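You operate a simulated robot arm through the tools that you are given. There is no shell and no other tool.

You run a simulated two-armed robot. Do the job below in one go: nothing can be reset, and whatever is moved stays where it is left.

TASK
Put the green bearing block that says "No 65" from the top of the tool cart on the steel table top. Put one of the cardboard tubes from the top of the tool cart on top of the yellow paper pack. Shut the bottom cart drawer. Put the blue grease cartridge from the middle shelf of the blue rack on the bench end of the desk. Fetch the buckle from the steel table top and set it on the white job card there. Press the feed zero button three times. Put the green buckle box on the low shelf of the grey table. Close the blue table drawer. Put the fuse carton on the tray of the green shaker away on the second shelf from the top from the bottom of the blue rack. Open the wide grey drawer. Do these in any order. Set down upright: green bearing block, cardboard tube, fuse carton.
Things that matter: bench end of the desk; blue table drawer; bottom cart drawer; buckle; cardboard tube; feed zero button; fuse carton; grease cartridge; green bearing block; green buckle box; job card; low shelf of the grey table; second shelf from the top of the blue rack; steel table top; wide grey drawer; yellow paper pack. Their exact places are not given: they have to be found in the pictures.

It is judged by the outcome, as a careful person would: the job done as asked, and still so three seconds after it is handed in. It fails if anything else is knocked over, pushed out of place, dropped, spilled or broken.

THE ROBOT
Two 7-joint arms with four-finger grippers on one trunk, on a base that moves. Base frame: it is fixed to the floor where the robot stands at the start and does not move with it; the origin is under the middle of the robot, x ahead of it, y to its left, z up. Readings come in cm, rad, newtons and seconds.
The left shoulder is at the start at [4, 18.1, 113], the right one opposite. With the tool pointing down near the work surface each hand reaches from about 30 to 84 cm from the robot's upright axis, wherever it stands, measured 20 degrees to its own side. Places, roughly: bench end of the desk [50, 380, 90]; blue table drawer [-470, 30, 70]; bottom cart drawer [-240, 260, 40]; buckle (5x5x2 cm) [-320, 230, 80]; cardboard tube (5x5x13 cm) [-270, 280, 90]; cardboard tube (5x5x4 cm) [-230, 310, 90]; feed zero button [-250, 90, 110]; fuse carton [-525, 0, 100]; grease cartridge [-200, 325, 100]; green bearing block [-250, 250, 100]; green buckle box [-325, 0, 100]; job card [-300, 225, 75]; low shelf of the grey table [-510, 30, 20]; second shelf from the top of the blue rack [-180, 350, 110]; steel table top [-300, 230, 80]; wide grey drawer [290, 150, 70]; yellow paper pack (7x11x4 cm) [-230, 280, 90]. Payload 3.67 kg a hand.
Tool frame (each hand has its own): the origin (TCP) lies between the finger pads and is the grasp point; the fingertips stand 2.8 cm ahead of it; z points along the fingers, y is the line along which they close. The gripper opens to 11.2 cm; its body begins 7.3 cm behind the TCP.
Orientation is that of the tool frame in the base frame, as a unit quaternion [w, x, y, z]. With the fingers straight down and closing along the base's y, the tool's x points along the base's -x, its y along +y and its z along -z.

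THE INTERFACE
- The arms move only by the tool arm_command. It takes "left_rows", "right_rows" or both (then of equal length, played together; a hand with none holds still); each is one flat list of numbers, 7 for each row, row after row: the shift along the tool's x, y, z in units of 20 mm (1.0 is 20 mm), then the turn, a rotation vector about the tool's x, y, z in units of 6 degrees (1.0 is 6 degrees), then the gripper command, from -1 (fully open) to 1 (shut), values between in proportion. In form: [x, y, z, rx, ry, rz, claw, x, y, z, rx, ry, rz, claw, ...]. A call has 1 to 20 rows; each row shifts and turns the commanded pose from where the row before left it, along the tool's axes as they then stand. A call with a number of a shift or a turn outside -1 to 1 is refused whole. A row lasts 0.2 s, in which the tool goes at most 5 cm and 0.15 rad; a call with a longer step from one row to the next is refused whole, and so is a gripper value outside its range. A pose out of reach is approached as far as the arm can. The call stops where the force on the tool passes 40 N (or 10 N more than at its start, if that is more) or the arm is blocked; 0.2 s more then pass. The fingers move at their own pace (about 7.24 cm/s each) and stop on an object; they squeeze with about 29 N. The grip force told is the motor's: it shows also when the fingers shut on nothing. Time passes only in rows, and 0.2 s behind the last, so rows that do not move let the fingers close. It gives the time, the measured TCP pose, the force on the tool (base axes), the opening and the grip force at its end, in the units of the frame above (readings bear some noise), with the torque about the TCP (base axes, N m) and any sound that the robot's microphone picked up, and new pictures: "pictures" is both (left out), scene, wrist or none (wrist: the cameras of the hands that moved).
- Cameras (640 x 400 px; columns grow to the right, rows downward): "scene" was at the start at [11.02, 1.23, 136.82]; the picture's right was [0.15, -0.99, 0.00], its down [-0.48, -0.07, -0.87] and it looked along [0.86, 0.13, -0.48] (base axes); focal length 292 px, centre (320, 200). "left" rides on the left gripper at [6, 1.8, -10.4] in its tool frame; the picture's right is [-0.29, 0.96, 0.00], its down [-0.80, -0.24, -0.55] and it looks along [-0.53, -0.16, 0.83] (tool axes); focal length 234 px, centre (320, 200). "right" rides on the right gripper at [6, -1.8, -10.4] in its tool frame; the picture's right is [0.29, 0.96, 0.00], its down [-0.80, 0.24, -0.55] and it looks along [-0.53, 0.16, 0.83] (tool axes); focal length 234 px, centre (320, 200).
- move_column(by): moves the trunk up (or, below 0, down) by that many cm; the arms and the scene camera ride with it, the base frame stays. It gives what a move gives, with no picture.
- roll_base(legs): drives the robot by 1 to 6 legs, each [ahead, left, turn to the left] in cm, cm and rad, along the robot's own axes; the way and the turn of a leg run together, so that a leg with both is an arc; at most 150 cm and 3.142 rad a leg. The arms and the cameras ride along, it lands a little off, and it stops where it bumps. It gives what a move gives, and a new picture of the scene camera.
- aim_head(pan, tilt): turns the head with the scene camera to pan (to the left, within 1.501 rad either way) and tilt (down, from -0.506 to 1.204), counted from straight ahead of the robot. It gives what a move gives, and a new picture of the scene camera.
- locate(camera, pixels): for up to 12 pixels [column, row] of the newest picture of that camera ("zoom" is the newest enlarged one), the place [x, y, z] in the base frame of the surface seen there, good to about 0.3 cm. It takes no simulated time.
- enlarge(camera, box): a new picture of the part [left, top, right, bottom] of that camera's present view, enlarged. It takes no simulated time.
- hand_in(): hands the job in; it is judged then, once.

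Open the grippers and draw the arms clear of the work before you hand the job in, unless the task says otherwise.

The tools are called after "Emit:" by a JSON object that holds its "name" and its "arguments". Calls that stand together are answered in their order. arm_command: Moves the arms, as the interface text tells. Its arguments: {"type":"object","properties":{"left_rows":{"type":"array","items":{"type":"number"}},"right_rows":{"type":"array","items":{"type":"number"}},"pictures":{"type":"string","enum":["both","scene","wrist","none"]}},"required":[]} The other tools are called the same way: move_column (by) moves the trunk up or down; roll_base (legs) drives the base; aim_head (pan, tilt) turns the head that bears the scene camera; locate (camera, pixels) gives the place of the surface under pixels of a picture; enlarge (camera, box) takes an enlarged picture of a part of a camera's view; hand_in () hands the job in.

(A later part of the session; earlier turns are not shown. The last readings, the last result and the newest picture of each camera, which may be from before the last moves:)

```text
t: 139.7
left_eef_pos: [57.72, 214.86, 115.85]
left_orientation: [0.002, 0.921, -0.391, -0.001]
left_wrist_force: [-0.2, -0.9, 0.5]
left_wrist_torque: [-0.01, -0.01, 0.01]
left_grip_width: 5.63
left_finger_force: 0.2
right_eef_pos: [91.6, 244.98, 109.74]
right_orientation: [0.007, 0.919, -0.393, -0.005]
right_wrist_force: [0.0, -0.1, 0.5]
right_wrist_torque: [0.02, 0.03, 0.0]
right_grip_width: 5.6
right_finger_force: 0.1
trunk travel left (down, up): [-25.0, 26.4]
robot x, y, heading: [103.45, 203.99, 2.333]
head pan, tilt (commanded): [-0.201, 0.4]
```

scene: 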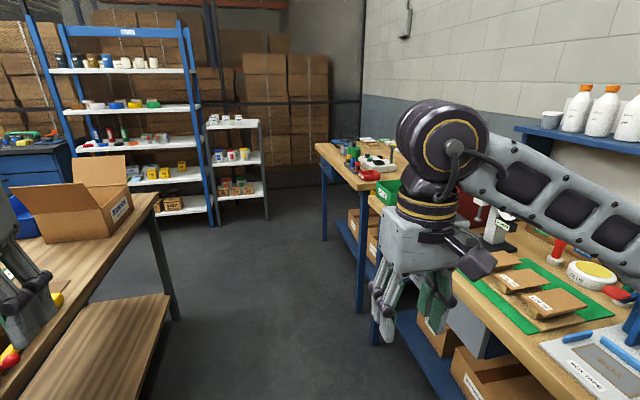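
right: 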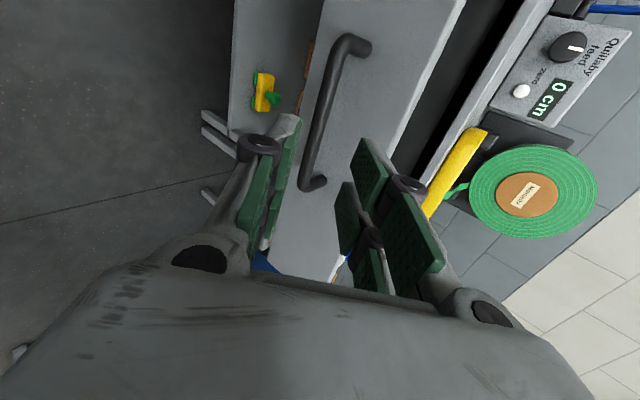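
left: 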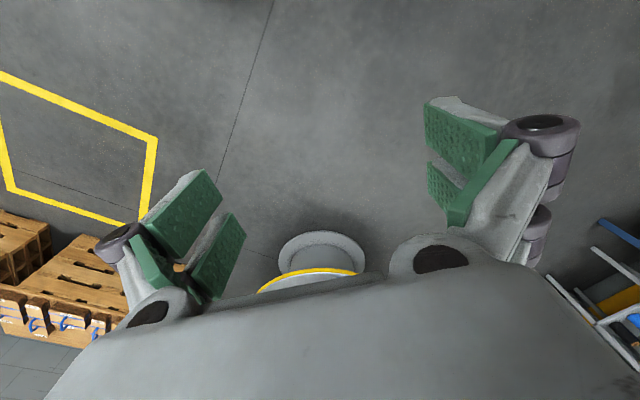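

The base was blocked in the last leg. I look on both sides to see which part touches.

Emit:
{"name": "aim_head", "arguments": {"pan": 1.3, "tilt": 0.4}}

Emit:
{"name": "locate", "arguments": {"camera": "scene", "pixels": [[320, 200], [200, 200], [100, 200], [450, 200], [550, 200], [320, 100], [320, 300], [200, 300], [450, 300], [100, 100]]}}

Emit:
{"name": "aim_head", "arguments": {"pan": -1.2, "tilt": 0.4}}

Emit:
{"name": "locate", "arguments": {"camera": "scene", "pixels": [[320, 200], [200, 200], [100, 200], [450, 200], [550, 200], [320, 100], [320, 300], [200, 300], [450, 300], [100, 100]]}}

```text
t: 141.3
left_eef_pos: [57.91, 214.91, 115.89]
left_orientation: [0.001, 0.92, -0.392, 0.0]
left_wrist_force: [0.4, -0.3, -0.4]
left_wrist_torque: [0.0, 0.01, -0.01]
left_grip_width: 5.6
left_finger_force: 0.1
right_eef_pos: [91.64, 244.91, 109.86]
right_orientation: [0.006, 0.919, -0.393, -0.005]
right_wrist_force: [-0.9, 0.2, -0.2]
right_wrist_torque: [0.01, 0.02, -0.01]
right_grip_width: 5.61
right_finger_force: 0.1
trunk travel left (down, up): [-25.0, 26.4]
robot x, y, heading: [103.54, 204.03, 2.338]
head pan, tilt (commanded): [1.3, 0.4]
```

scene: 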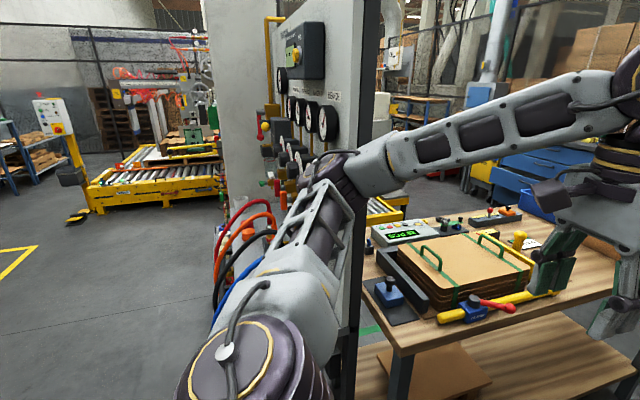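

```text
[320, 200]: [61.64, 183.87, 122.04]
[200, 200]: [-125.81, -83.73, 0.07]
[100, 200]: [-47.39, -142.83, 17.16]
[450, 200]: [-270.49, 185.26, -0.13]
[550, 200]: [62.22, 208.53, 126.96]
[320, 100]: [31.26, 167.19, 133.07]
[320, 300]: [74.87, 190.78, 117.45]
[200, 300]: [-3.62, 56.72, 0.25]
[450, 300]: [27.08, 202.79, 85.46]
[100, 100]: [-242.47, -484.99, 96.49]
```

```text
t: 143.6
left_eef_pos: [57.66, 214.96, 115.75]
left_orientation: [0.001, 0.921, -0.391, -0.001]
left_wrist_force: [-0.2, -0.7, 0.7]
left_wrist_torque: [0.04, -0.01, -0.01]
left_grip_width: 5.62
left_finger_force: 0.1
right_eef_pos: [91.68, 244.84, 109.76]
right_orientation: [0.007, 0.92, -0.393, -0.005]
right_wrist_force: [0.3, 0.0, 0.4]
right_wrist_torque: [0.0, 0.0, 0.0]
right_grip_width: 5.58
right_finger_force: 0.0
trunk travel left (down, up): [-25.0, 26.4]
robot x, y, heading: [103.57, 204.67, 2.337]
head pan, tilt (commanded): [-1.201, 0.4]
```

scene: 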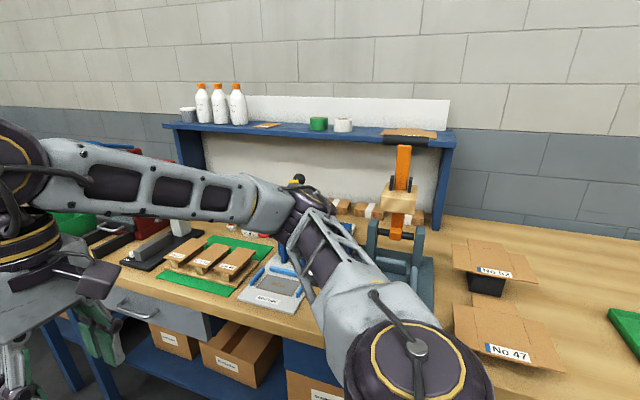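

```text
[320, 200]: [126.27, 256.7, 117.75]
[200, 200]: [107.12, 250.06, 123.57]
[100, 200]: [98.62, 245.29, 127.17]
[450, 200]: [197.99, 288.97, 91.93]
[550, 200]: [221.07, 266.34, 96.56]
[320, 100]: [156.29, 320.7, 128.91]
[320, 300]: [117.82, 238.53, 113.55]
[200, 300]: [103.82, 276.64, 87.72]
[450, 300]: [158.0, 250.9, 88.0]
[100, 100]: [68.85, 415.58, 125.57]
```

The left elbow touches the end of the gauge panel; the right side has room above the bench edge. I back off 5 cm, shift right 10 cm and go on.

Emit:
{"name": "roll_base", "arguments": {"legs": [[-5, 0, 0], [0, -10, 0.02], [75, 0, 0]]}}

Emit:
{"name": "aim_head", "arguments": {"pan": 1.0, "tilt": 0.4}}

Emit:
{"name": "aim_head", "arguments": {"pan": 0.2, "tilt": 0.4}}

Emit:
{"name": "aim_head", "arguments": {"pan": -0.7, "tilt": 0.5}}

```text
t: 147.8
left_eef_pos: [31.06, 253.04, 115.75]
left_orientation: [-0.003, 0.924, -0.383, 0.001]
left_wrist_force: [0.6, -0.5, -0.1]
left_wrist_torque: [0.0, 0.0, -0.03]
left_grip_width: 5.56
left_finger_force: 0.0
right_eef_pos: [64.73, 283.77, 109.95]
right_orientation: [0.004, 0.92, -0.391, -0.001]
right_wrist_force: [-0.1, -0.3, -0.5]
right_wrist_torque: [0.04, -0.01, 0.02]
right_grip_width: 5.61
right_finger_force: 0.0
trunk travel left (down, up): [-25.0, 26.4]
robot x, y, heading: [77.64, 244.01, 2.357]
head pan, tilt (commanded): [-1.201, 0.4]
stopped in leg 3: the robot was blocked; the commanded pose is now the measured one
```

scene: 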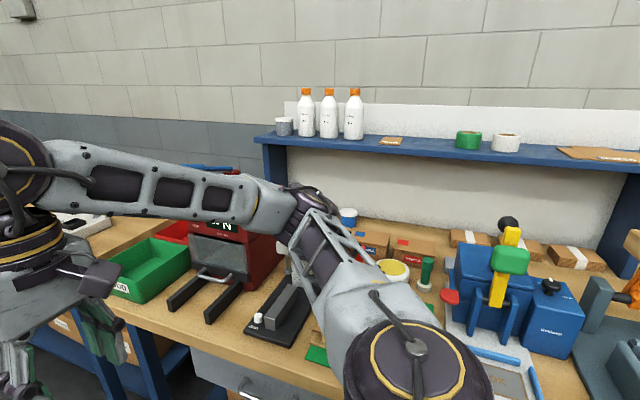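

```text
t: 149.9
left_eef_pos: [31.28, 252.83, 115.81]
left_orientation: [-0.003, 0.924, -0.381, -0.001]
left_wrist_force: [-0.5, -0.7, 0.5]
left_wrist_torque: [0.01, -0.02, -0.01]
left_grip_width: 5.6
left_finger_force: 0.2
right_eef_pos: [64.88, 283.76, 109.95]
right_orientation: [0.004, 0.921, -0.39, -0.002]
right_wrist_force: [0.1, 0.8, 0.3]
right_wrist_torque: [0.02, -0.01, -0.04]
right_grip_width: 5.6
right_finger_force: 0.1
trunk travel left (down, up): [-25.0, 26.4]
robot x, y, heading: [77.83, 243.57, 2.358]
head pan, tilt (commanded): [1.0, 0.4]
```

scene: 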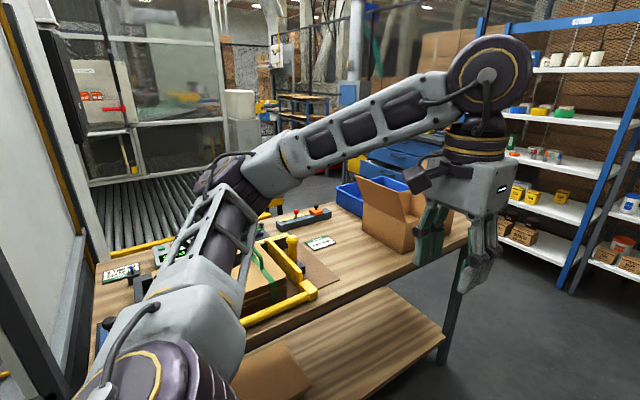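

```text
t: 151.0
left_eef_pos: [31.21, 252.68, 115.71]
left_orientation: [-0.003, 0.924, -0.382, -0.001]
left_wrist_force: [-0.2, -0.2, 0.9]
left_wrist_torque: [0.01, -0.02, 0.0]
left_grip_width: 5.6
left_finger_force: 0.0
right_eef_pos: [64.74, 283.77, 109.88]
right_orientation: [0.004, 0.921, -0.39, -0.003]
right_wrist_force: [0.2, 0.3, 0.5]
right_wrist_torque: [0.0, 0.01, 0.0]
right_grip_width: 5.59
right_finger_force: 0.0
trunk travel left (down, up): [-25.0, 26.4]
robot x, y, heading: [77.76, 243.82, 2.359]
head pan, tilt (commanded): [0.201, 0.4]
```

scene: 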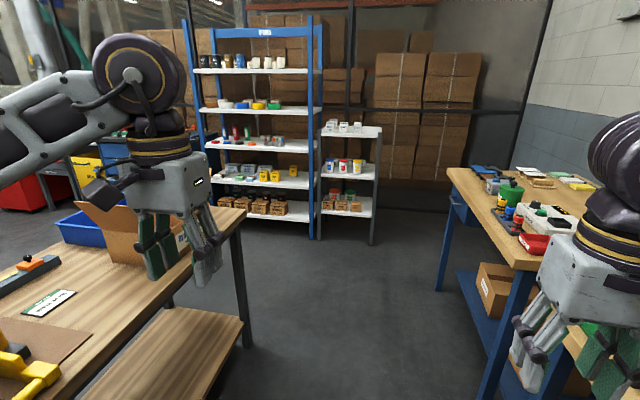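

```text
t: 152.2
left_eef_pos: [31.19, 252.62, 115.88]
left_orientation: [-0.004, 0.924, -0.382, -0.001]
left_wrist_force: [0.3, -0.2, -0.3]
left_wrist_torque: [-0.04, 0.03, -0.01]
left_grip_width: 5.6
left_finger_force: 0.1
right_eef_pos: [64.77, 283.81, 109.96]
right_orientation: [0.004, 0.921, -0.39, -0.001]
right_wrist_force: [0.0, 0.3, 0.1]
right_wrist_torque: [0.04, 0.01, -0.01]
right_grip_width: 5.58
right_finger_force: 0.0
trunk travel left (down, up): [-25.0, 26.4]
robot x, y, heading: [77.76, 243.64, 2.36]
head pan, tilt (commanded): [-0.7, 0.499]
```

scene: 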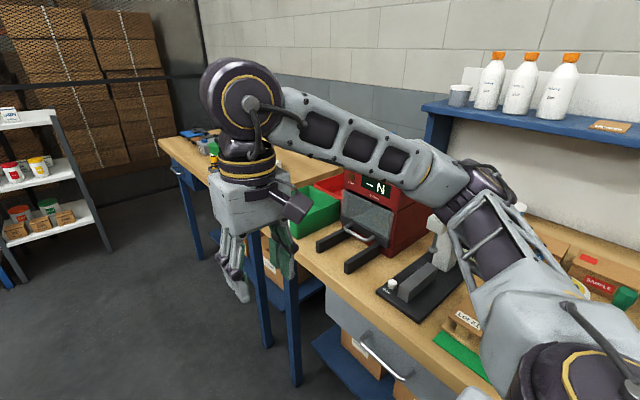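

Blocked again. I enlarge the views near the right elbow and the carton to see what touches.

Emit:
{"name": "enlarge", "arguments": {"camera": "scene", "box": [340, 130, 600, 300]}}

Emit:
{"name": "locate", "arguments": {"camera": "scene", "pixels": [[440, 215], [437, 240], [420, 290], [470, 180], [490, 200], [460, 230], [360, 250], [380, 200], [520, 205], [425, 180]]}}

```text
2.35 times, centred on (470, 215) of scene
```

zoom: 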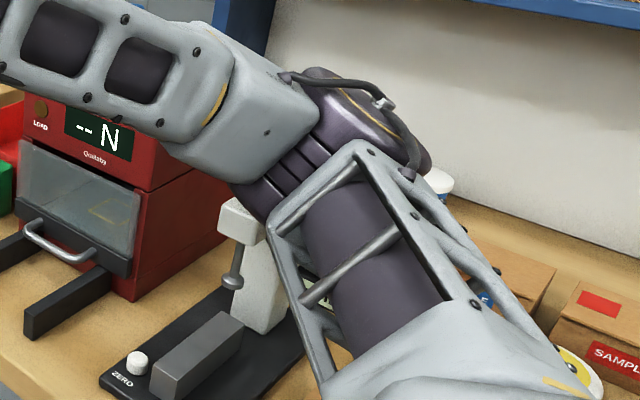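

```text
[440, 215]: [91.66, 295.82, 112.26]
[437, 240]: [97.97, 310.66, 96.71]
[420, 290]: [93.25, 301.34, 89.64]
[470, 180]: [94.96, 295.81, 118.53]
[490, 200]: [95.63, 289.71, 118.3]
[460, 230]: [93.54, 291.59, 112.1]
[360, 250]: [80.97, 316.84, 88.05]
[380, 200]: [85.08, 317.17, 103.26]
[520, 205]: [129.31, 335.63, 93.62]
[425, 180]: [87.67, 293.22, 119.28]
```

The right elbow is beside the dial gauge. I check the carton by the left hand before shifting left.

Emit:
{"name": "aim_head", "arguments": {"pan": 0.8, "tilt": 0.6}}

Emit:
{"name": "locate", "arguments": {"camera": "scene", "pixels": [[430, 150], [470, 120], [440, 200], [480, 180], [400, 130], [510, 230], [380, 180], [350, 220], [300, 300], [450, 260]]}}

```text
t: 153.8
left_eef_pos: [31.33, 252.68, 115.73]
left_orientation: [-0.003, 0.924, -0.382, 0.0]
left_wrist_force: [0.2, 0.9, -0.1]
left_wrist_torque: [0.03, -0.01, 0.0]
left_grip_width: 5.59
left_finger_force: 0.1
right_eef_pos: [64.73, 283.79, 109.95]
right_orientation: [0.004, 0.921, -0.39, -0.001]
right_wrist_force: [-0.1, 0.1, -0.6]
right_wrist_torque: [-0.01, 0.02, 0.02]
right_grip_width: 5.59
right_finger_force: 0.0
trunk travel left (down, up): [-25.0, 26.4]
robot x, y, heading: [77.76, 243.89, 2.358]
head pan, tilt (commanded): [0.799, 0.6]
```

scene: 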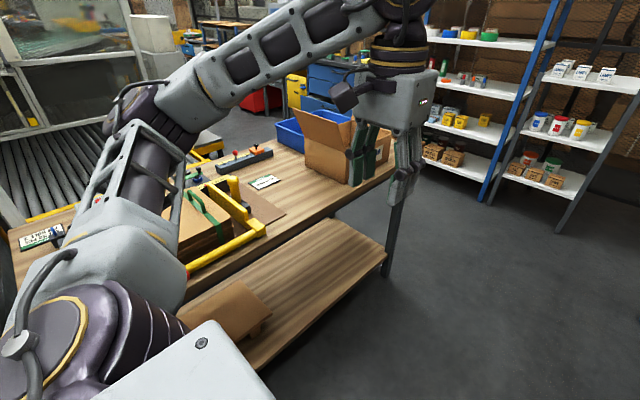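

```text
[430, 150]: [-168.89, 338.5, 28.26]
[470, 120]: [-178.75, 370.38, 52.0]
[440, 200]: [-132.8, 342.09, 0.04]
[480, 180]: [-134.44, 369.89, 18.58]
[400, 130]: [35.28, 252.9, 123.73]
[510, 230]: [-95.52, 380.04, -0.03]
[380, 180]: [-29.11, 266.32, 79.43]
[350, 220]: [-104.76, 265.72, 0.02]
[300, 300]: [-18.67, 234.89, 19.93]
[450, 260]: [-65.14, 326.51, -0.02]
```

I locate the carton's flaps to make sure the left elbow clears it.

Emit:
{"name": "locate", "arguments": {"camera": "scene", "pixels": [[300, 115], [320, 120], [345, 125], [325, 175], [345, 185], [310, 150], [150, 110], [145, 160], [190, 250], [120, 100]]}}

```text
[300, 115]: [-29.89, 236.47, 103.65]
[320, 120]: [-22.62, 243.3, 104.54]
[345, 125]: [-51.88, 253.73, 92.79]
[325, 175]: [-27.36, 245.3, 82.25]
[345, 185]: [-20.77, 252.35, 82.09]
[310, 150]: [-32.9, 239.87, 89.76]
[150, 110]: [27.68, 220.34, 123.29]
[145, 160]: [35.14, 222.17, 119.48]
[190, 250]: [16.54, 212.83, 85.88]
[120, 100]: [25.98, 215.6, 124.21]
```

The carton top is 104 cm and outside the path. I back off 3 cm, shift left 8 cm and continue.

Emit:
{"name": "roll_base", "arguments": {"legs": [[-3, 0, 0], [0, 9, 0], [75, 0, 0]]}}

Emit:
{"name": "aim_head", "arguments": {"pan": -1.3, "tilt": 0.5}}

```text
t: 159.2
left_eef_pos: [-25.6, 299.13, 115.7]
left_orientation: [0.0, 0.922, -0.387, 0.001]
left_wrist_force: [0.0, 0.2, 0.1]
left_wrist_torque: [-0.02, 0.01, 0.03]
left_grip_width: 5.58
left_finger_force: 0.0
right_eef_pos: [8.35, 329.53, 109.62]
right_orientation: [0.007, 0.918, -0.396, 0.0]
right_wrist_force: [0.2, -0.3, 0.1]
right_wrist_torque: [-0.04, -0.01, 0.03]
right_grip_width: 5.62
right_finger_force: 0.0
trunk travel left (down, up): [-25.0, 26.4]
robot x, y, heading: [21.2, 288.97, 2.342]
head pan, tilt (commanded): [0.799, 0.6]
```

scene: 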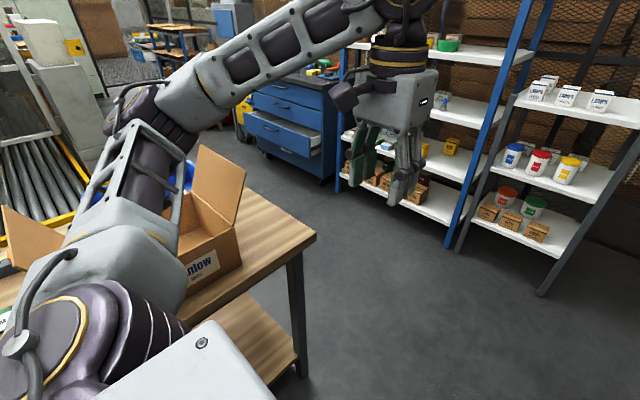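

```text
t: 161.2
left_eef_pos: [-25.73, 299.1, 115.47]
left_orientation: [-0.001, 0.922, -0.388, 0.001]
left_wrist_force: [-0.8, -0.1, -0.3]
left_wrist_torque: [-0.01, -0.03, 0.02]
left_grip_width: 5.61
left_finger_force: 0.0
right_eef_pos: [8.23, 329.66, 109.69]
right_orientation: [0.007, 0.919, -0.395, -0.001]
right_wrist_force: [-0.1, 1.0, -0.1]
right_wrist_torque: [-0.01, -0.01, 0.0]
right_grip_width: 5.59
right_finger_force: 0.0
trunk travel left (down, up): [-25.0, 26.4]
robot x, y, heading: [20.73, 288.73, 2.347]
head pan, tilt (commanded): [-1.3, 0.499]
```

scene: 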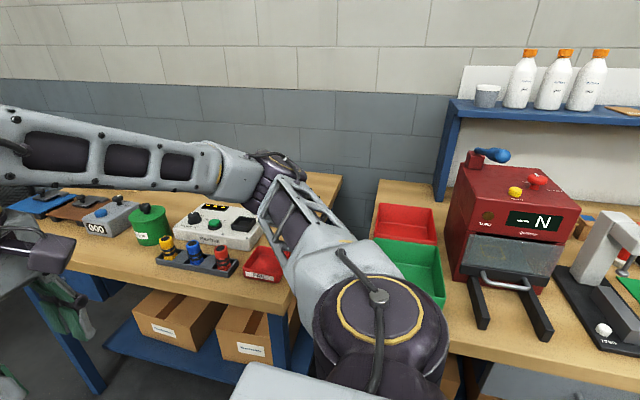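

I check whether the dial gauge on the bench (600,240) still stands as before.

Emit:
{"name": "enlarge", "arguments": {"camera": "scene", "box": [480, 170, 640, 370]}}

Emit:
{"name": "aim_head", "arguments": {"pan": -1.5, "tilt": 0.5}}

```text
2.00 times, centred on (560, 270) of scene
```

zoom: 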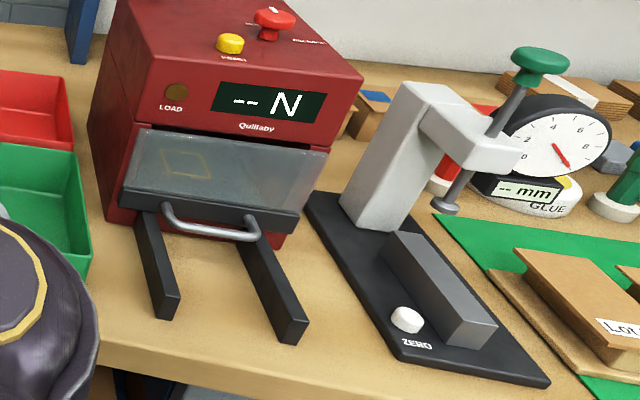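

```text
t: 161.9
left_eef_pos: [-25.6, 299.05, 115.63]
left_orientation: [0.0, 0.922, -0.388, 0.002]
left_wrist_force: [-0.7, 0.7, 0.5]
left_wrist_torque: [-0.02, -0.06, -0.01]
left_grip_width: 5.6
left_finger_force: 0.1
right_eef_pos: [8.11, 329.59, 109.72]
right_orientation: [0.007, 0.918, -0.397, -0.001]
right_wrist_force: [-0.3, 0.3, -0.8]
right_wrist_torque: [0.0, 0.0, -0.02]
right_grip_width: 5.62
right_finger_force: 0.0
trunk travel left (down, up): [-25.0, 26.4]
robot x, y, heading: [20.97, 288.57, 2.339]
head pan, tilt (commanded): [-1.499, 0.499]
```

scene: 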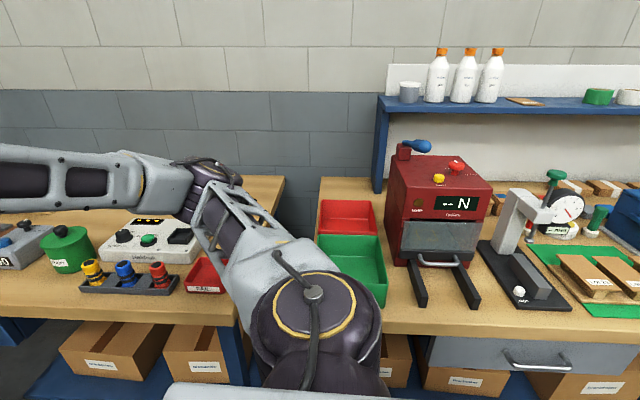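

The gauge stands undisturbed. I drive on 50 cm into the open stores area and look around to the left.

Emit:
{"name": "roll_base", "arguments": {"legs": [[50, 5, 0], [0, 0, 0.8]]}}

Emit:
{"name": "aim_head", "arguments": {"pan": 0.6, "tilt": 0.4}}

Emit:
{"name": "aim_head", "arguments": {"pan": 0.0, "tilt": 0.4}}

Emit:
{"name": "aim_head", "arguments": {"pan": -0.7, "tilt": 0.4}}

```text
t: 167.2
left_eef_pos: [-56.35, 293.59, 115.61]
left_orientation: [-0.001, 1.0, 0.012, 0.001]
left_wrist_force: [0.5, -0.3, -0.6]
left_wrist_torque: [0.0, -0.01, 0.0]
left_grip_width: 5.59
left_finger_force: 0.1
right_eef_pos: [-55.46, 339.18, 109.6]
right_orientation: [0.006, 1.0, 0.002, 0.002]
right_wrist_force: [0.5, 0.4, -0.3]
right_wrist_torque: [0.0, -0.01, 0.01]
right_grip_width: 5.59
right_finger_force: 0.1
trunk travel left (down, up): [-25.0, 26.4]
robot x, y, heading: [-16.85, 320.64, -3.126]
head pan, tilt (commanded): [-1.499, 0.499]
```

scene: 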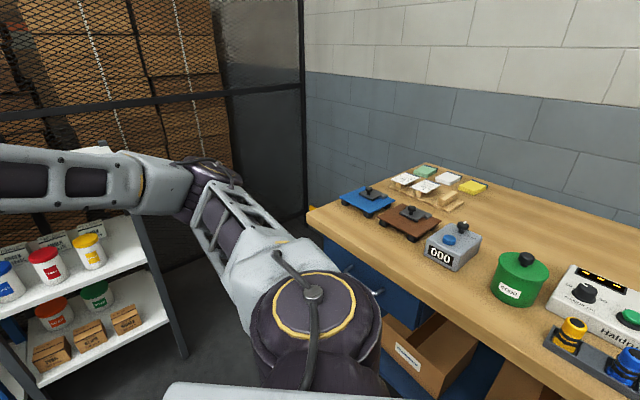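

```text
t: 169.2
left_eef_pos: [-56.33, 293.59, 115.62]
left_orientation: [-0.001, 1.0, 0.011, 0.001]
left_wrist_force: [0.2, -0.2, 0.7]
left_wrist_torque: [-0.01, 0.0, 0.01]
left_grip_width: 5.59
left_finger_force: 0.1
right_eef_pos: [-55.48, 339.09, 109.83]
right_orientation: [0.006, 1.0, 0.003, 0.003]
right_wrist_force: [1.0, -0.5, 0.7]
right_wrist_torque: [0.01, 0.0, 0.03]
right_grip_width: 5.61
right_finger_force: 0.0
trunk travel left (down, up): [-25.0, 26.4]
robot x, y, heading: [-17.38, 320.33, -3.124]
head pan, tilt (commanded): [0.6, 0.4]
```

scene: 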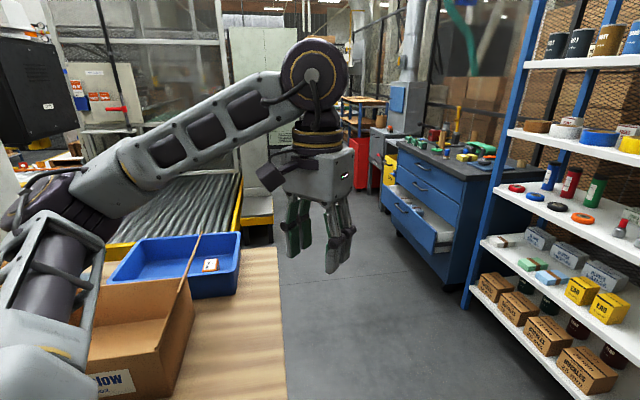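

```text
t: 170.2
left_eef_pos: [-56.39, 293.45, 115.65]
left_orientation: [-0.001, 1.0, 0.011, 0.0]
left_wrist_force: [-0.2, 0.1, 0.5]
left_wrist_torque: [0.01, 0.01, -0.03]
left_grip_width: 5.61
left_finger_force: 0.0
right_eef_pos: [-55.57, 339.18, 109.61]
right_orientation: [0.006, 1.0, 0.002, 0.003]
right_wrist_force: [0.1, 0.1, -0.2]
right_wrist_torque: [0.0, -0.01, -0.02]
right_grip_width: 5.62
right_finger_force: 0.2
trunk travel left (down, up): [-25.0, 26.4]
robot x, y, heading: [-17.18, 320.74, -3.115]
head pan, tilt (commanded): [0.0, 0.4]
```

scene: 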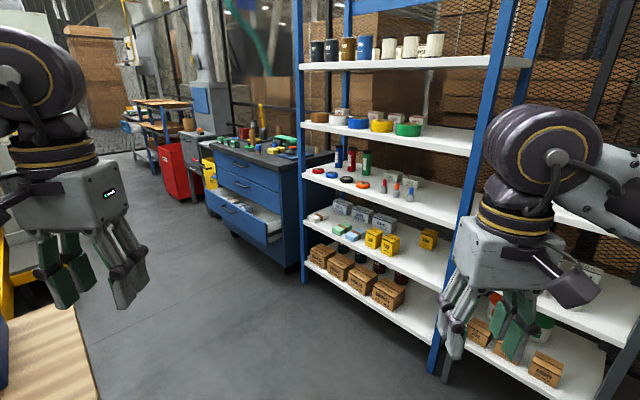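

```text
t: 171.3
left_eef_pos: [-56.27, 293.46, 115.6]
left_orientation: [-0.001, 1.0, 0.012, 0.001]
left_wrist_force: [-0.3, -0.2, 0.4]
left_wrist_torque: [0.02, 0.0, -0.03]
left_grip_width: 5.61
left_finger_force: 0.0
right_eef_pos: [-55.47, 339.18, 109.61]
right_orientation: [0.006, 1.0, 0.003, 0.002]
right_wrist_force: [0.6, -0.5, 0.1]
right_wrist_torque: [0.02, -0.01, -0.02]
right_grip_width: 5.6
right_finger_force: 0.0
trunk travel left (down, up): [-25.0, 26.4]
robot x, y, heading: [-17.32, 320.44, -3.118]
head pan, tilt (commanded): [-0.7, 0.4]
```

scene: 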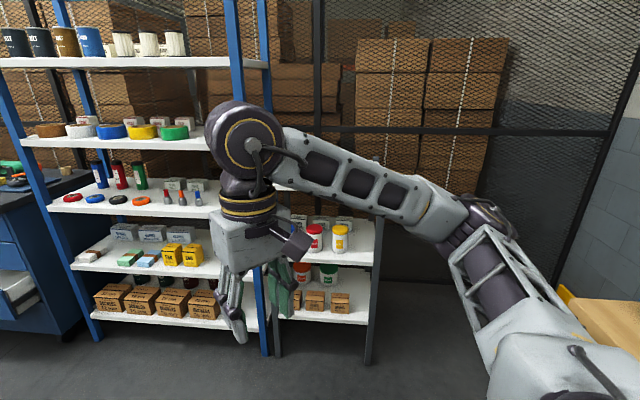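

The blue rack is ahead right with the blue cartridge at (98,172) on the middle shelf. I locate rack geometry and enlarge it.

Emit:
{"name": "locate", "arguments": {"camera": "scene", "pixels": [[98, 172], [119, 174], [139, 176], [100, 186], [70, 210], [190, 213], [50, 145], [180, 147], [40, 64], [195, 60], [110, 268], [150, 190]]}}

Emit:
{"name": "enlarge", "arguments": {"camera": "scene", "box": [20, 100, 220, 225]}}

```text
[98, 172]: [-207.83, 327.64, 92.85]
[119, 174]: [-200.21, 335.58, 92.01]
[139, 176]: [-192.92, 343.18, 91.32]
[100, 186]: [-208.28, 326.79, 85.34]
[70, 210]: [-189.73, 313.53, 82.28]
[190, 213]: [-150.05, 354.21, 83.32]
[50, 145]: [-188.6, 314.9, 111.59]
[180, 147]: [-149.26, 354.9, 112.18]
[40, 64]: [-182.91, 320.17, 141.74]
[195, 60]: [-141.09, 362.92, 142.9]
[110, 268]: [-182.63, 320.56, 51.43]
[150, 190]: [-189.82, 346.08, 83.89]
```

```text
3.20 times, centred on (120, 162) of scene
```

zoom: 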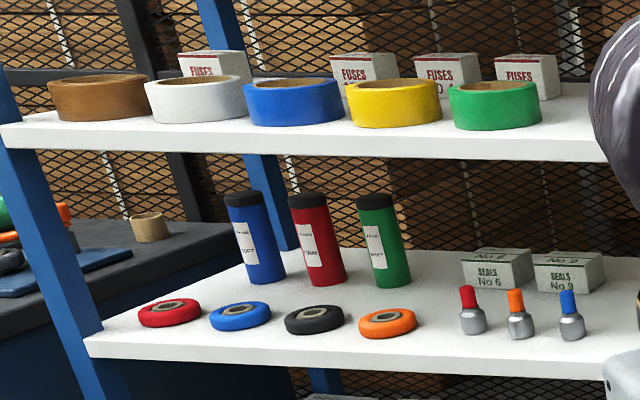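

The fuse cartons sit at the back of the second shelf (z≈113); cartridges on the middle shelf (z≈84). I now locate the tool cart and open drawer to plan the standing place.

Emit:
{"name": "locate", "arguments": {"camera": "zoom", "pixels": [[243, 196], [262, 275], [240, 318], [170, 315], [255, 150], [300, 150], [525, 85], [440, 80], [360, 75], [400, 335]]}}

Emit:
{"name": "aim_head", "arguments": {"pan": 0.3, "tilt": 0.45}}

Emit:
{"name": "locate", "arguments": {"camera": "scene", "pixels": [[330, 150], [430, 140], [400, 210], [370, 190], [345, 215], [390, 240], [410, 265], [360, 230], [325, 130], [420, 120], [310, 110], [450, 160]]}}

```text
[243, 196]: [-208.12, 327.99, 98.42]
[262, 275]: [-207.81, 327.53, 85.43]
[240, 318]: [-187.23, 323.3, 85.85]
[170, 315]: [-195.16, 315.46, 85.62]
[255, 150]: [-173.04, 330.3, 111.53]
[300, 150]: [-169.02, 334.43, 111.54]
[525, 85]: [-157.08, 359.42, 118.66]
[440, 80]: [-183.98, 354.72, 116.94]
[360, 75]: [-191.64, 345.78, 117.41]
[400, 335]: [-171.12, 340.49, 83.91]
```

```text
t: 172.5
left_eef_pos: [-56.29, 293.34, 115.64]
left_orientation: [-0.001, 1.0, 0.012, 0.0]
left_wrist_force: [-0.1, -0.3, -0.8]
left_wrist_torque: [-0.01, 0.01, 0.01]
left_grip_width: 5.59
left_finger_force: 0.1
right_eef_pos: [-55.64, 339.19, 109.65]
right_orientation: [0.006, 1.0, 0.003, 0.002]
right_wrist_force: [0.7, -0.4, 0.5]
right_wrist_torque: [0.0, 0.0, 0.0]
right_grip_width: 5.59
right_finger_force: 0.0
trunk travel left (down, up): [-25.0, 26.4]
robot x, y, heading: [-17.09, 320.52, -3.119]
head pan, tilt (commanded): [0.3, 0.45]
```

scene: 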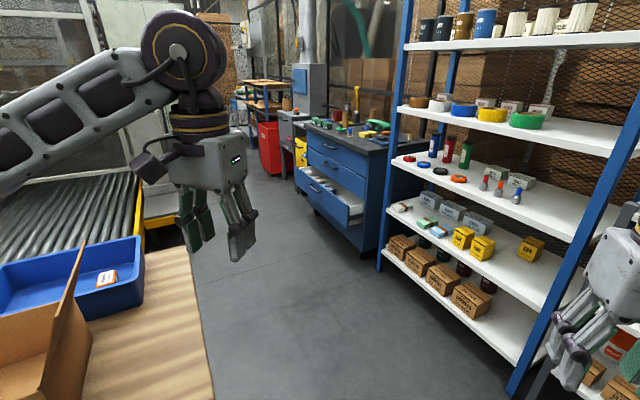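

```text
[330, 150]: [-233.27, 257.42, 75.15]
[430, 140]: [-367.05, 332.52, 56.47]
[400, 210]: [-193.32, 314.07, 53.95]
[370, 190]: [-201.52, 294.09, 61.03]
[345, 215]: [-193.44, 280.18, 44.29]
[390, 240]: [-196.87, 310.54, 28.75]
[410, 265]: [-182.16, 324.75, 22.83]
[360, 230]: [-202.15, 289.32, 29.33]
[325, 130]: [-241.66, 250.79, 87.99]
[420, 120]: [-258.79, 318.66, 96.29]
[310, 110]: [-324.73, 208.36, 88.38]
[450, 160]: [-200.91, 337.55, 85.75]
```

The tool cart stands left of the rack with its bottom drawer out to about s=335 (z≈44). I drive to stand squarely in front of the rack for the left hand to reach the blue cartridge.

Emit:
{"name": "roll_base", "arguments": {"legs": [[70, 0, 0], [46, 36, 0], [0, 0, -0.8]]}}

Emit:
{"name": "aim_head", "arguments": {"pan": 0.25, "tilt": 0.6}}

```text
t: 181.7
left_eef_pos: [-179.49, 292.03, 115.74]
left_orientation: [0.0, 0.925, -0.379, 0.001]
left_wrist_force: [-0.2, -0.1, -0.9]
left_wrist_torque: [0.0, -0.01, -0.01]
left_grip_width: 5.62
left_finger_force: 0.1
right_eef_pos: [-146.08, 323.14, 109.6]
right_orientation: [0.007, 0.921, -0.389, 0.0]
right_wrist_force: [0.4, 0.2, 0.8]
right_wrist_torque: [-0.01, -0.01, 0.01]
right_grip_width: 5.57
right_finger_force: 0.0
trunk travel left (down, up): [-25.0, 26.4]
robot x, y, heading: [-132.63, 282.28, 2.364]
head pan, tilt (commanded): [0.3, 0.45]
```

scene: 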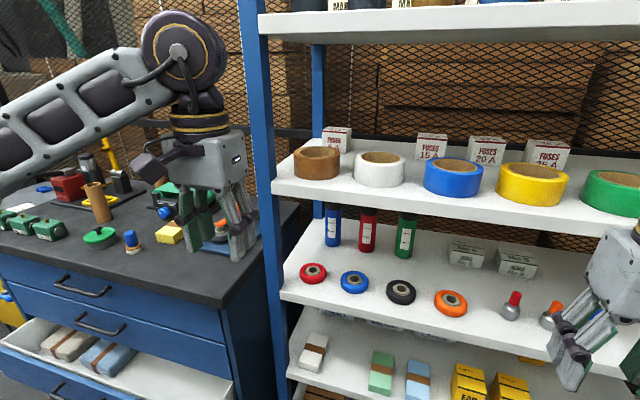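

```text
t: 182.4
left_eef_pos: [-179.47, 291.96, 115.66]
left_orientation: [0.0, 0.925, -0.379, 0.001]
left_wrist_force: [0.3, 0.5, 0.2]
left_wrist_torque: [-0.02, 0.02, 0.01]
left_grip_width: 5.58
left_finger_force: 0.1
right_eef_pos: [-146.16, 323.15, 109.59]
right_orientation: [0.006, 0.921, -0.388, 0.0]
right_wrist_force: [-0.5, 0.4, -0.2]
right_wrist_torque: [0.01, 0.03, -0.03]
right_grip_width: 5.58
right_finger_force: 0.1
trunk travel left (down, up): [-25.0, 26.4]
robot x, y, heading: [-132.81, 282.53, 2.365]
head pan, tilt (commanded): [0.25, 0.6]
```

scene: 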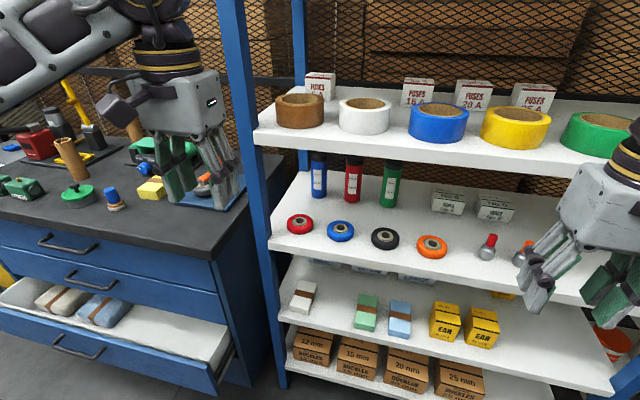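

The rack is squarely ahead; blue cartridge at (318,180). I enlarge and locate it and the left post.

Emit:
{"name": "enlarge", "arguments": {"camera": "scene", "box": [220, 60, 460, 260]}}

Emit:
{"name": "locate", "arguments": {"camera": "scene", "pixels": [[318, 160], [318, 178], [318, 196], [353, 180], [300, 223], [341, 230], [262, 230], [270, 245], [250, 150], [300, 150], [262, 137], [310, 125]]}}

```text
2.00 times, centred on (340, 160) of scene
```

zoom: 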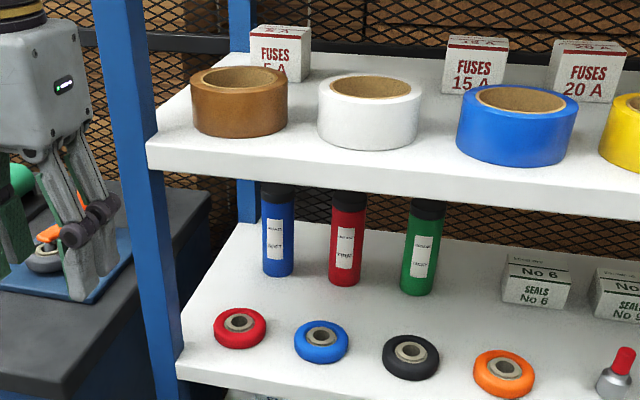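

```text
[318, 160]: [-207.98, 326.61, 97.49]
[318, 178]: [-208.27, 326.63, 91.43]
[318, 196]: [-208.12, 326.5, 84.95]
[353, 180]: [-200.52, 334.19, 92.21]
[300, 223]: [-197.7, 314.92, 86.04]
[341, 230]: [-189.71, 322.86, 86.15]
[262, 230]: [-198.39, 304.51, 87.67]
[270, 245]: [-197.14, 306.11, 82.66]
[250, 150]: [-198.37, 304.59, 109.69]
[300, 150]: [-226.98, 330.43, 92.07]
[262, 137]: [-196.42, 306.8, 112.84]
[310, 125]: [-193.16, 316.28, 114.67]
```

The front-left post is at n≈75–77 and the cartridge at n≈83, so I come in from the right at an angle. I back the base up 22 cm for arm room and bring the left hand ahead, yaw it 15° left and tilt it level.

Emit:
{"name": "roll_base", "arguments": {"legs": [[-22, 0, 0]]}}

Emit:
{"name": "arm_command", "arguments": {"left_rows": [-1, -0.4, 0, 0, 0, 0, 0, -1, -0.4, 0, 0, 0, 0, 0, -1, -0.4, 0, 0, 0, 0, 0, -1, -0.4, 0, 0, 0, 0, 0, -1, -0.4, 0, 0, 0, 0, 0, -1, 0, 0, 0, 0, 0, 0, -1, 0, 0, 0, 0, 0, 0, -1, 0, 0, 0, 0, 0, 0, -1, 0, 0, 0, 0, 0, 0, -1, 0, 0, 0, 0, 0, 0, -1, 0, 0, 0, 0, 0, 0, -1, 0, 0, 0, 0, 0, 0, -1, 0, 0, 0, 0, 0, 0, 0, 0, 0, 0, 0, -1, 0, 0, 0, 0, 0, 0, -1, 0, 0, 0, 0, 0, 0, -0.5, 0], "pictures": "none"}}

```text
t: 184.1
left_eef_pos: [-164.4, 277.18, 115.63]
left_orientation: [-0.001, 0.924, -0.382, 0.001]
left_wrist_force: [-0.2, -0.3, 0.3]
left_wrist_torque: [0.02, 0.0, 0.0]
left_grip_width: 5.59
left_finger_force: 0.1
right_eef_pos: [-130.96, 308.24, 109.62]
right_orientation: [0.006, 0.921, -0.39, 0.0]
right_wrist_force: [-1.0, 0.4, -0.6]
right_wrist_torque: [0.01, 0.01, 0.01]
right_grip_width: 5.61
right_finger_force: 0.1
trunk travel left (down, up): [-25.0, 26.4]
robot x, y, heading: [-117.86, 267.51, 2.357]
head pan, tilt (commanded): [0.25, 0.6]
```

scene: 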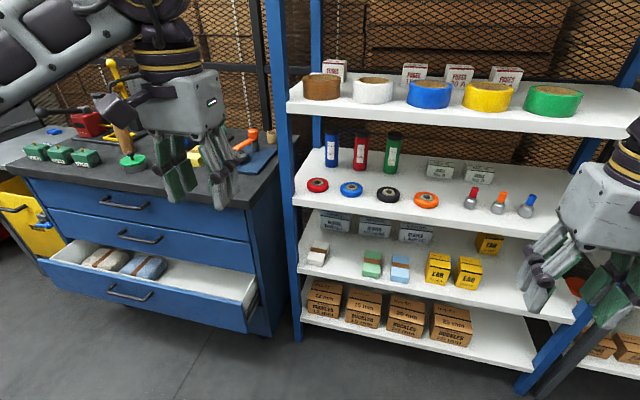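

```text
t: 187.5
left_eef_pos: [-179.89, 298.55, 115.73]
left_orientation: [0.0, 0.966, -0.258, 0.001]
left_wrist_force: [0.6, -0.1, 0.6]
left_wrist_torque: [0.01, -0.01, 0.04]
left_grip_width: 5.6
left_finger_force: 0.0
right_eef_pos: [-131.06, 308.25, 109.69]
right_orientation: [0.007, 0.92, -0.391, 0.0]
right_wrist_force: [-0.3, -0.5, -0.1]
right_wrist_torque: [0.04, -0.01, 0.02]
right_grip_width: 5.58
right_finger_force: 0.1
trunk travel left (down, up): [-25.0, 26.4]
robot x, y, heading: [-117.94, 267.53, 2.357]
head pan, tilt (commanded): [0.25, 0.6]
```

The left hand is now yawed 15° left at s=338. I tilt it up 82° so it points into the shelf.

Emit:
{"name": "arm_command", "arguments": {"left_rows": [0, 0, 0, 0, -1, 0, 0, 0, 0, 0, 0, -1, 0, 0, 0, 0, 0, 0, -1, 0, 0, 0, 0, 0, 0, -1, 0, 0, 0, 0, 0, 0, -1, 0, 0, 0, 0, 0, 0, -1, 0, 0, 0, 0, 0, 0, -1, 0, 0, 0, 0, 0, 0, -1, 0, 0, 0, 0, 0, 0, -1, 0, 0, 0, 0, 0, 0, -1, 0, 0, 0, 0, 0, 0, -1, 0, 0, 0, 0, 0, 0, -1, 0, 0, 0, 0, 0, 0, -1, 0, 0, 0, 0, 0, 0, -0.67, 0, 0], "pictures": "both"}}

```text
t: 190.5
left_eef_pos: [-179.92, 298.47, 115.63]
left_orientation: [-0.169, 0.729, -0.194, -0.634]
left_wrist_force: [-0.4, 0.3, -0.6]
left_wrist_torque: [0.01, 0.08, 0.02]
left_grip_width: 5.59
left_finger_force: 0.1
right_eef_pos: [-130.91, 308.29, 109.67]
right_orientation: [0.006, 0.921, -0.39, 0.0]
right_wrist_force: [0.5, 0.1, 0.4]
right_wrist_torque: [0.01, 0.06, 0.01]
right_grip_width: 5.61
right_finger_force: 0.1
trunk travel left (down, up): [-25.0, 26.4]
robot x, y, heading: [-117.97, 267.75, 2.357]
head pan, tilt (commanded): [0.25, 0.6]
```

scene: 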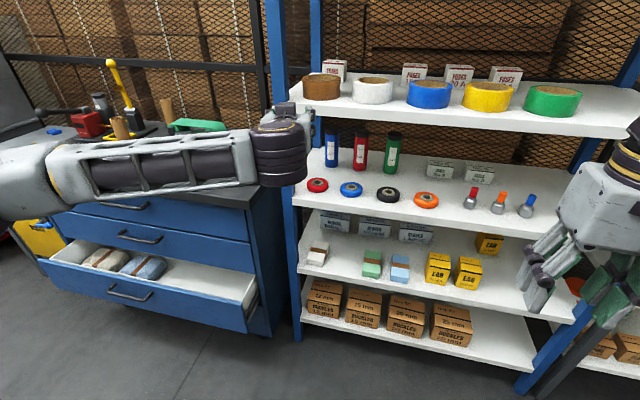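
left: 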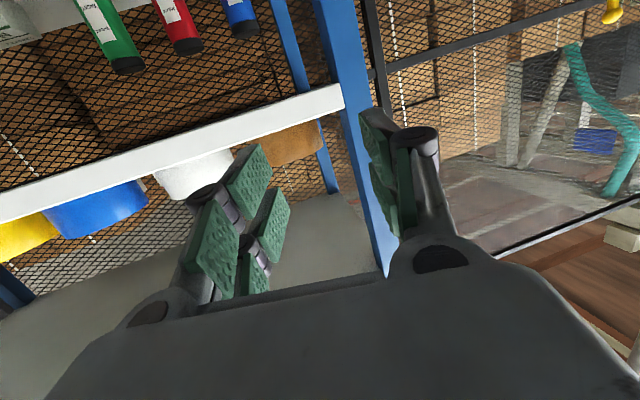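

The hand now points into the rack, 8° down, camera side below. I lower it to z=96 and shift it right onto the approach line, still in front of the rack.

Emit:
{"name": "arm_command", "arguments": {"left_rows": [0.97, -0.278, 0.148, 0, 0, 0, -0.2, 0.97, -0.278, 0.148, 0, 0, 0, -0.2, 0.97, -0.278, 0.148, 0, 0, 0, -0.2, 0.97, -0.278, 0.148, 0, 0, 0, -0.2, 0.97, -0.278, 0.148, 0, 0, 0, -0.2, 0.97, -0.278, 0.148, 0, 0, 0, -0.2, 0.97, -0.278, 0.148, 0, 0, 0, -0.2, 0.97, -0.278, 0.148, 0, 0, 0, -0.2, 0.97, -0.278, 0.148, 0, 0, 0, -0.2, 0.97, -0.278, 0.148, 0, 0, 0, -0.2], "pictures": "both"}}

```text
t: 192.7
left_eef_pos: [-177.74, 303.72, 96.08]
left_orientation: [-0.169, 0.73, -0.195, -0.632]
left_wrist_force: [-0.6, 0.9, -0.9]
left_wrist_torque: [0.0, 0.01, 0.02]
left_grip_width: 6.73
left_finger_force: 0.2
right_eef_pos: [-130.93, 308.32, 109.56]
right_orientation: [0.007, 0.92, -0.391, 0.002]
right_wrist_force: [0.4, -0.3, 0.1]
right_wrist_torque: [-0.02, 0.0, -0.03]
right_grip_width: 5.58
right_finger_force: 0.1
trunk travel left (down, up): [-25.0, 26.4]
robot x, y, heading: [-117.91, 267.49, 2.359]
head pan, tilt (commanded): [0.25, 0.6]
```

scene: 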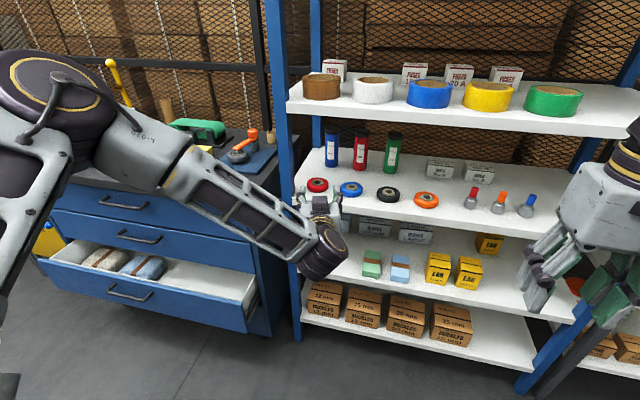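
left: 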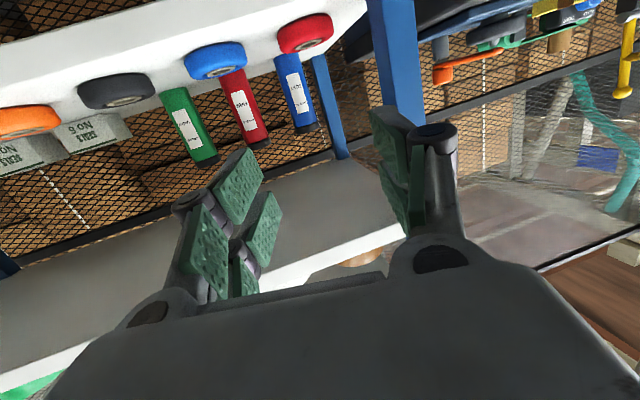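

The hand is on the approach line (s=340, n=89). I check where the elbow is relative to the cart before driving in.

Emit:
{"name": "locate", "arguments": {"camera": "scene", "pixels": [[60, 85], [130, 130], [100, 60], [30, 150], [200, 170], [330, 250], [165, 105], [115, 65], [240, 150], [190, 150]]}}

```text
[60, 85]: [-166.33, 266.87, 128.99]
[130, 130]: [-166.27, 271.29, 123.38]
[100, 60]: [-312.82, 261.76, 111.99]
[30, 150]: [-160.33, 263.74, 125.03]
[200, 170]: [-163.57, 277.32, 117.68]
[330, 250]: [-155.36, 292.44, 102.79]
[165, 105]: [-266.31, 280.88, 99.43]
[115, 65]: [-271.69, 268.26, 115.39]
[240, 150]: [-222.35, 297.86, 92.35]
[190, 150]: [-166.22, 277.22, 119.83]
```

The elbow is well in front of the cart (s≈306). I drive the base 17 cm straight ahead, which carries the hand just into the shelf above the washers.

Emit:
{"name": "roll_base", "arguments": {"legs": [[17, 0, 0]]}}

Emit:
{"name": "arm_command", "arguments": {"left_rows": [0, 0, 0, 0, 0, 0, -0.25], "pictures": "wrist"}}

```text
t: 194.2
left_eef_pos: [-189.68, 315.64, 95.94]
left_orientation: [-0.169, 0.73, -0.195, -0.633]
left_wrist_force: [-0.8, -0.1, -1.2]
left_wrist_torque: [0.03, 0.04, 0.01]
left_grip_width: 6.72
left_finger_force: 0.2
right_eef_pos: [-142.93, 320.14, 109.62]
right_orientation: [0.007, 0.921, -0.389, 0.001]
right_wrist_force: [-0.6, 0.5, -0.2]
right_wrist_torque: [-0.01, -0.01, 0.03]
right_grip_width: 5.59
right_finger_force: 0.0
trunk travel left (down, up): [-25.0, 26.4]
robot x, y, heading: [-130.09, 279.47, 2.359]
head pan, tilt (commanded): [0.25, 0.6]
```

scene: 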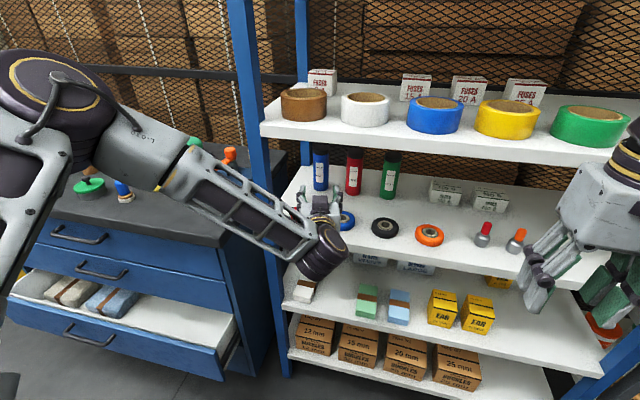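

```text
t: 194.6
left_eef_pos: [-189.48, 315.56, 96.22]
left_orientation: [-0.17, 0.729, -0.195, -0.633]
left_wrist_force: [-0.5, 0.1, 0.8]
left_wrist_torque: [-0.01, -0.02, -0.01]
left_grip_width: 7.0
left_finger_force: 0.2
right_eef_pos: [-142.76, 320.12, 109.6]
right_orientation: [0.006, 0.921, -0.39, -0.001]
right_wrist_force: [0.1, 0.8, 0.0]
right_wrist_torque: [-0.01, -0.03, 0.01]
right_grip_width: 5.58
right_finger_force: 0.0
trunk travel left (down, up): [-25.0, 26.4]
robot x, y, heading: [-129.54, 279.74, 2.36]
head pan, tilt (commanded): [0.25, 0.6]
```

left: 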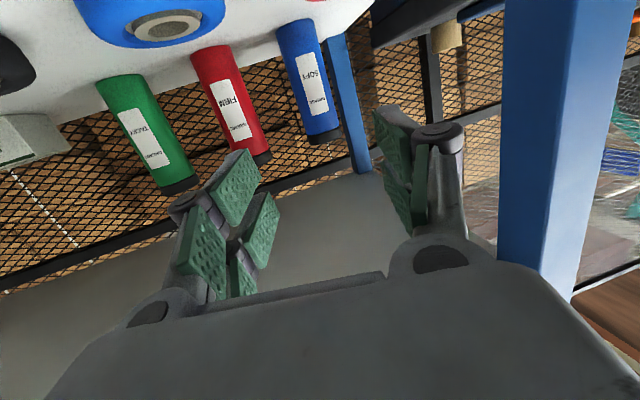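

The blue cartridge is visible at (310,80), straight ahead of the fingers. I verify its position from this camera.

Emit:
{"name": "locate", "arguments": {"camera": "left", "pixels": [[297, 40], [308, 75], [318, 115], [322, 138], [240, 100], [305, 5]]}}

```text
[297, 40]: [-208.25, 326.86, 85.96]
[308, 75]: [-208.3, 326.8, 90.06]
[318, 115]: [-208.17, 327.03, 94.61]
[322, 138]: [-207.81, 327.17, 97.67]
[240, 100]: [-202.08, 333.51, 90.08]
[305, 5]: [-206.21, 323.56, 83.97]
```

Cartridge centre confirmed at (−210.3,328.1). I advance 20 cm horizontally along the tool.

Emit:
{"name": "arm_command", "arguments": {"left_rows": [-0.139, 0, 0.99, 0, 0, 0, -0.25, -0.139, 0, 0.99, 0, 0, 0, -0.25, -0.139, 0, 0.99, 0, 0, 0, -0.25, -0.139, 0, 0.99, 0, 0, 0, -0.25, -0.139, 0, 0.99, 0, 0, 0, -0.25, -0.139, 0, 0.99, 0, 0, 0, -0.25, -0.139, 0, 0.99, 0, 0, 0, -0.25, -0.139, 0, 0.99, 0, 0, 0, -0.25, -0.139, 0, 0.99, 0, 0, 0, -0.25], "pictures": "both"}}

```text
t: 196.6
left_eef_pos: [-205.11, 324.6, 95.85]
left_orientation: [-0.168, 0.731, -0.194, -0.632]
left_wrist_force: [-0.2, 0.2, -0.6]
left_wrist_torque: [-0.01, -0.02, 0.02]
left_grip_width: 7.0
left_finger_force: 0.0
right_eef_pos: [-143.0, 320.22, 109.64]
right_orientation: [0.007, 0.921, -0.39, -0.001]
right_wrist_force: [0.7, 0.4, -0.4]
right_wrist_torque: [-0.01, 0.0, 0.0]
right_grip_width: 5.6
right_finger_force: 0.0
trunk travel left (down, up): [-25.0, 26.4]
robot x, y, heading: [-129.76, 279.52, 2.359]
head pan, tilt (commanded): [0.25, 0.6]
```

scene: 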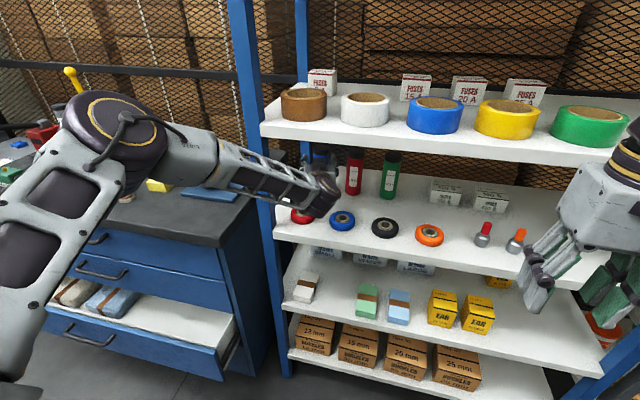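
left: 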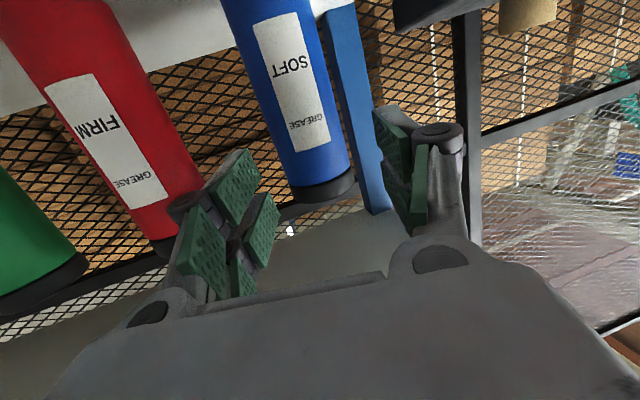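

The cartridge is between the finger lines, 6 cm ahead. I advance the last 6 cm and close.

Emit:
{"name": "arm_command", "arguments": {"left_rows": [-0.139, -0.06, 0.99, 0, 0, 0, -0.25, -0.139, -0.06, 0.99, 0, 0, 0, -0.25, -0.139, -0.06, 0.99, 0, 0, 0, -0.25, 0, 0, 0, 0, 0, 0, 1, 0, 0, 0, 0, 0, 0, 1, 0, 0, 0, 0, 0, 0, 1, 0, 0, 0, 0, 0, 0, 1], "pictures": "both"}}

```text
t: 198.2
left_eef_pos: [-210.07, 327.91, 96.11]
left_orientation: [-0.168, 0.73, -0.193, -0.633]
left_wrist_force: [0.7, 1.6, -0.4]
left_wrist_torque: [0.06, -0.07, 0.02]
left_grip_width: 4.95
left_finger_force: 29.4
right_eef_pos: [-142.95, 320.18, 109.61]
right_orientation: [0.007, 0.921, -0.39, 0.0]
right_wrist_force: [0.8, 0.2, -0.1]
right_wrist_torque: [-0.02, -0.01, 0.01]
right_grip_width: 5.59
right_finger_force: 0.2
trunk travel left (down, up): [-25.0, 26.4]
robot x, y, heading: [-129.83, 279.86, 2.36]
head pan, tilt (commanded): [0.25, 0.6]
```

scene: 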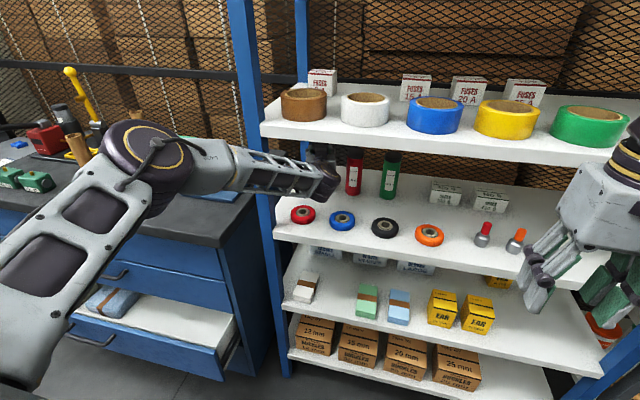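
left: 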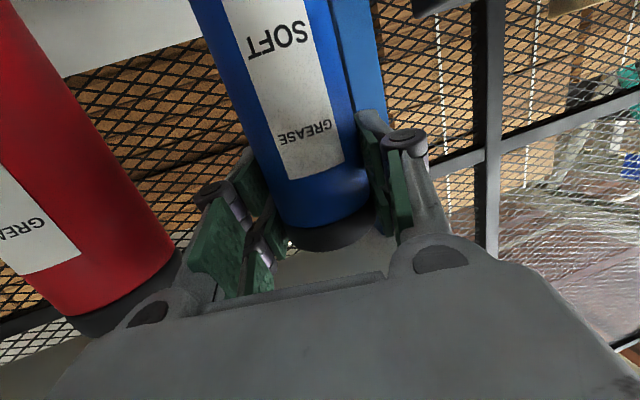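

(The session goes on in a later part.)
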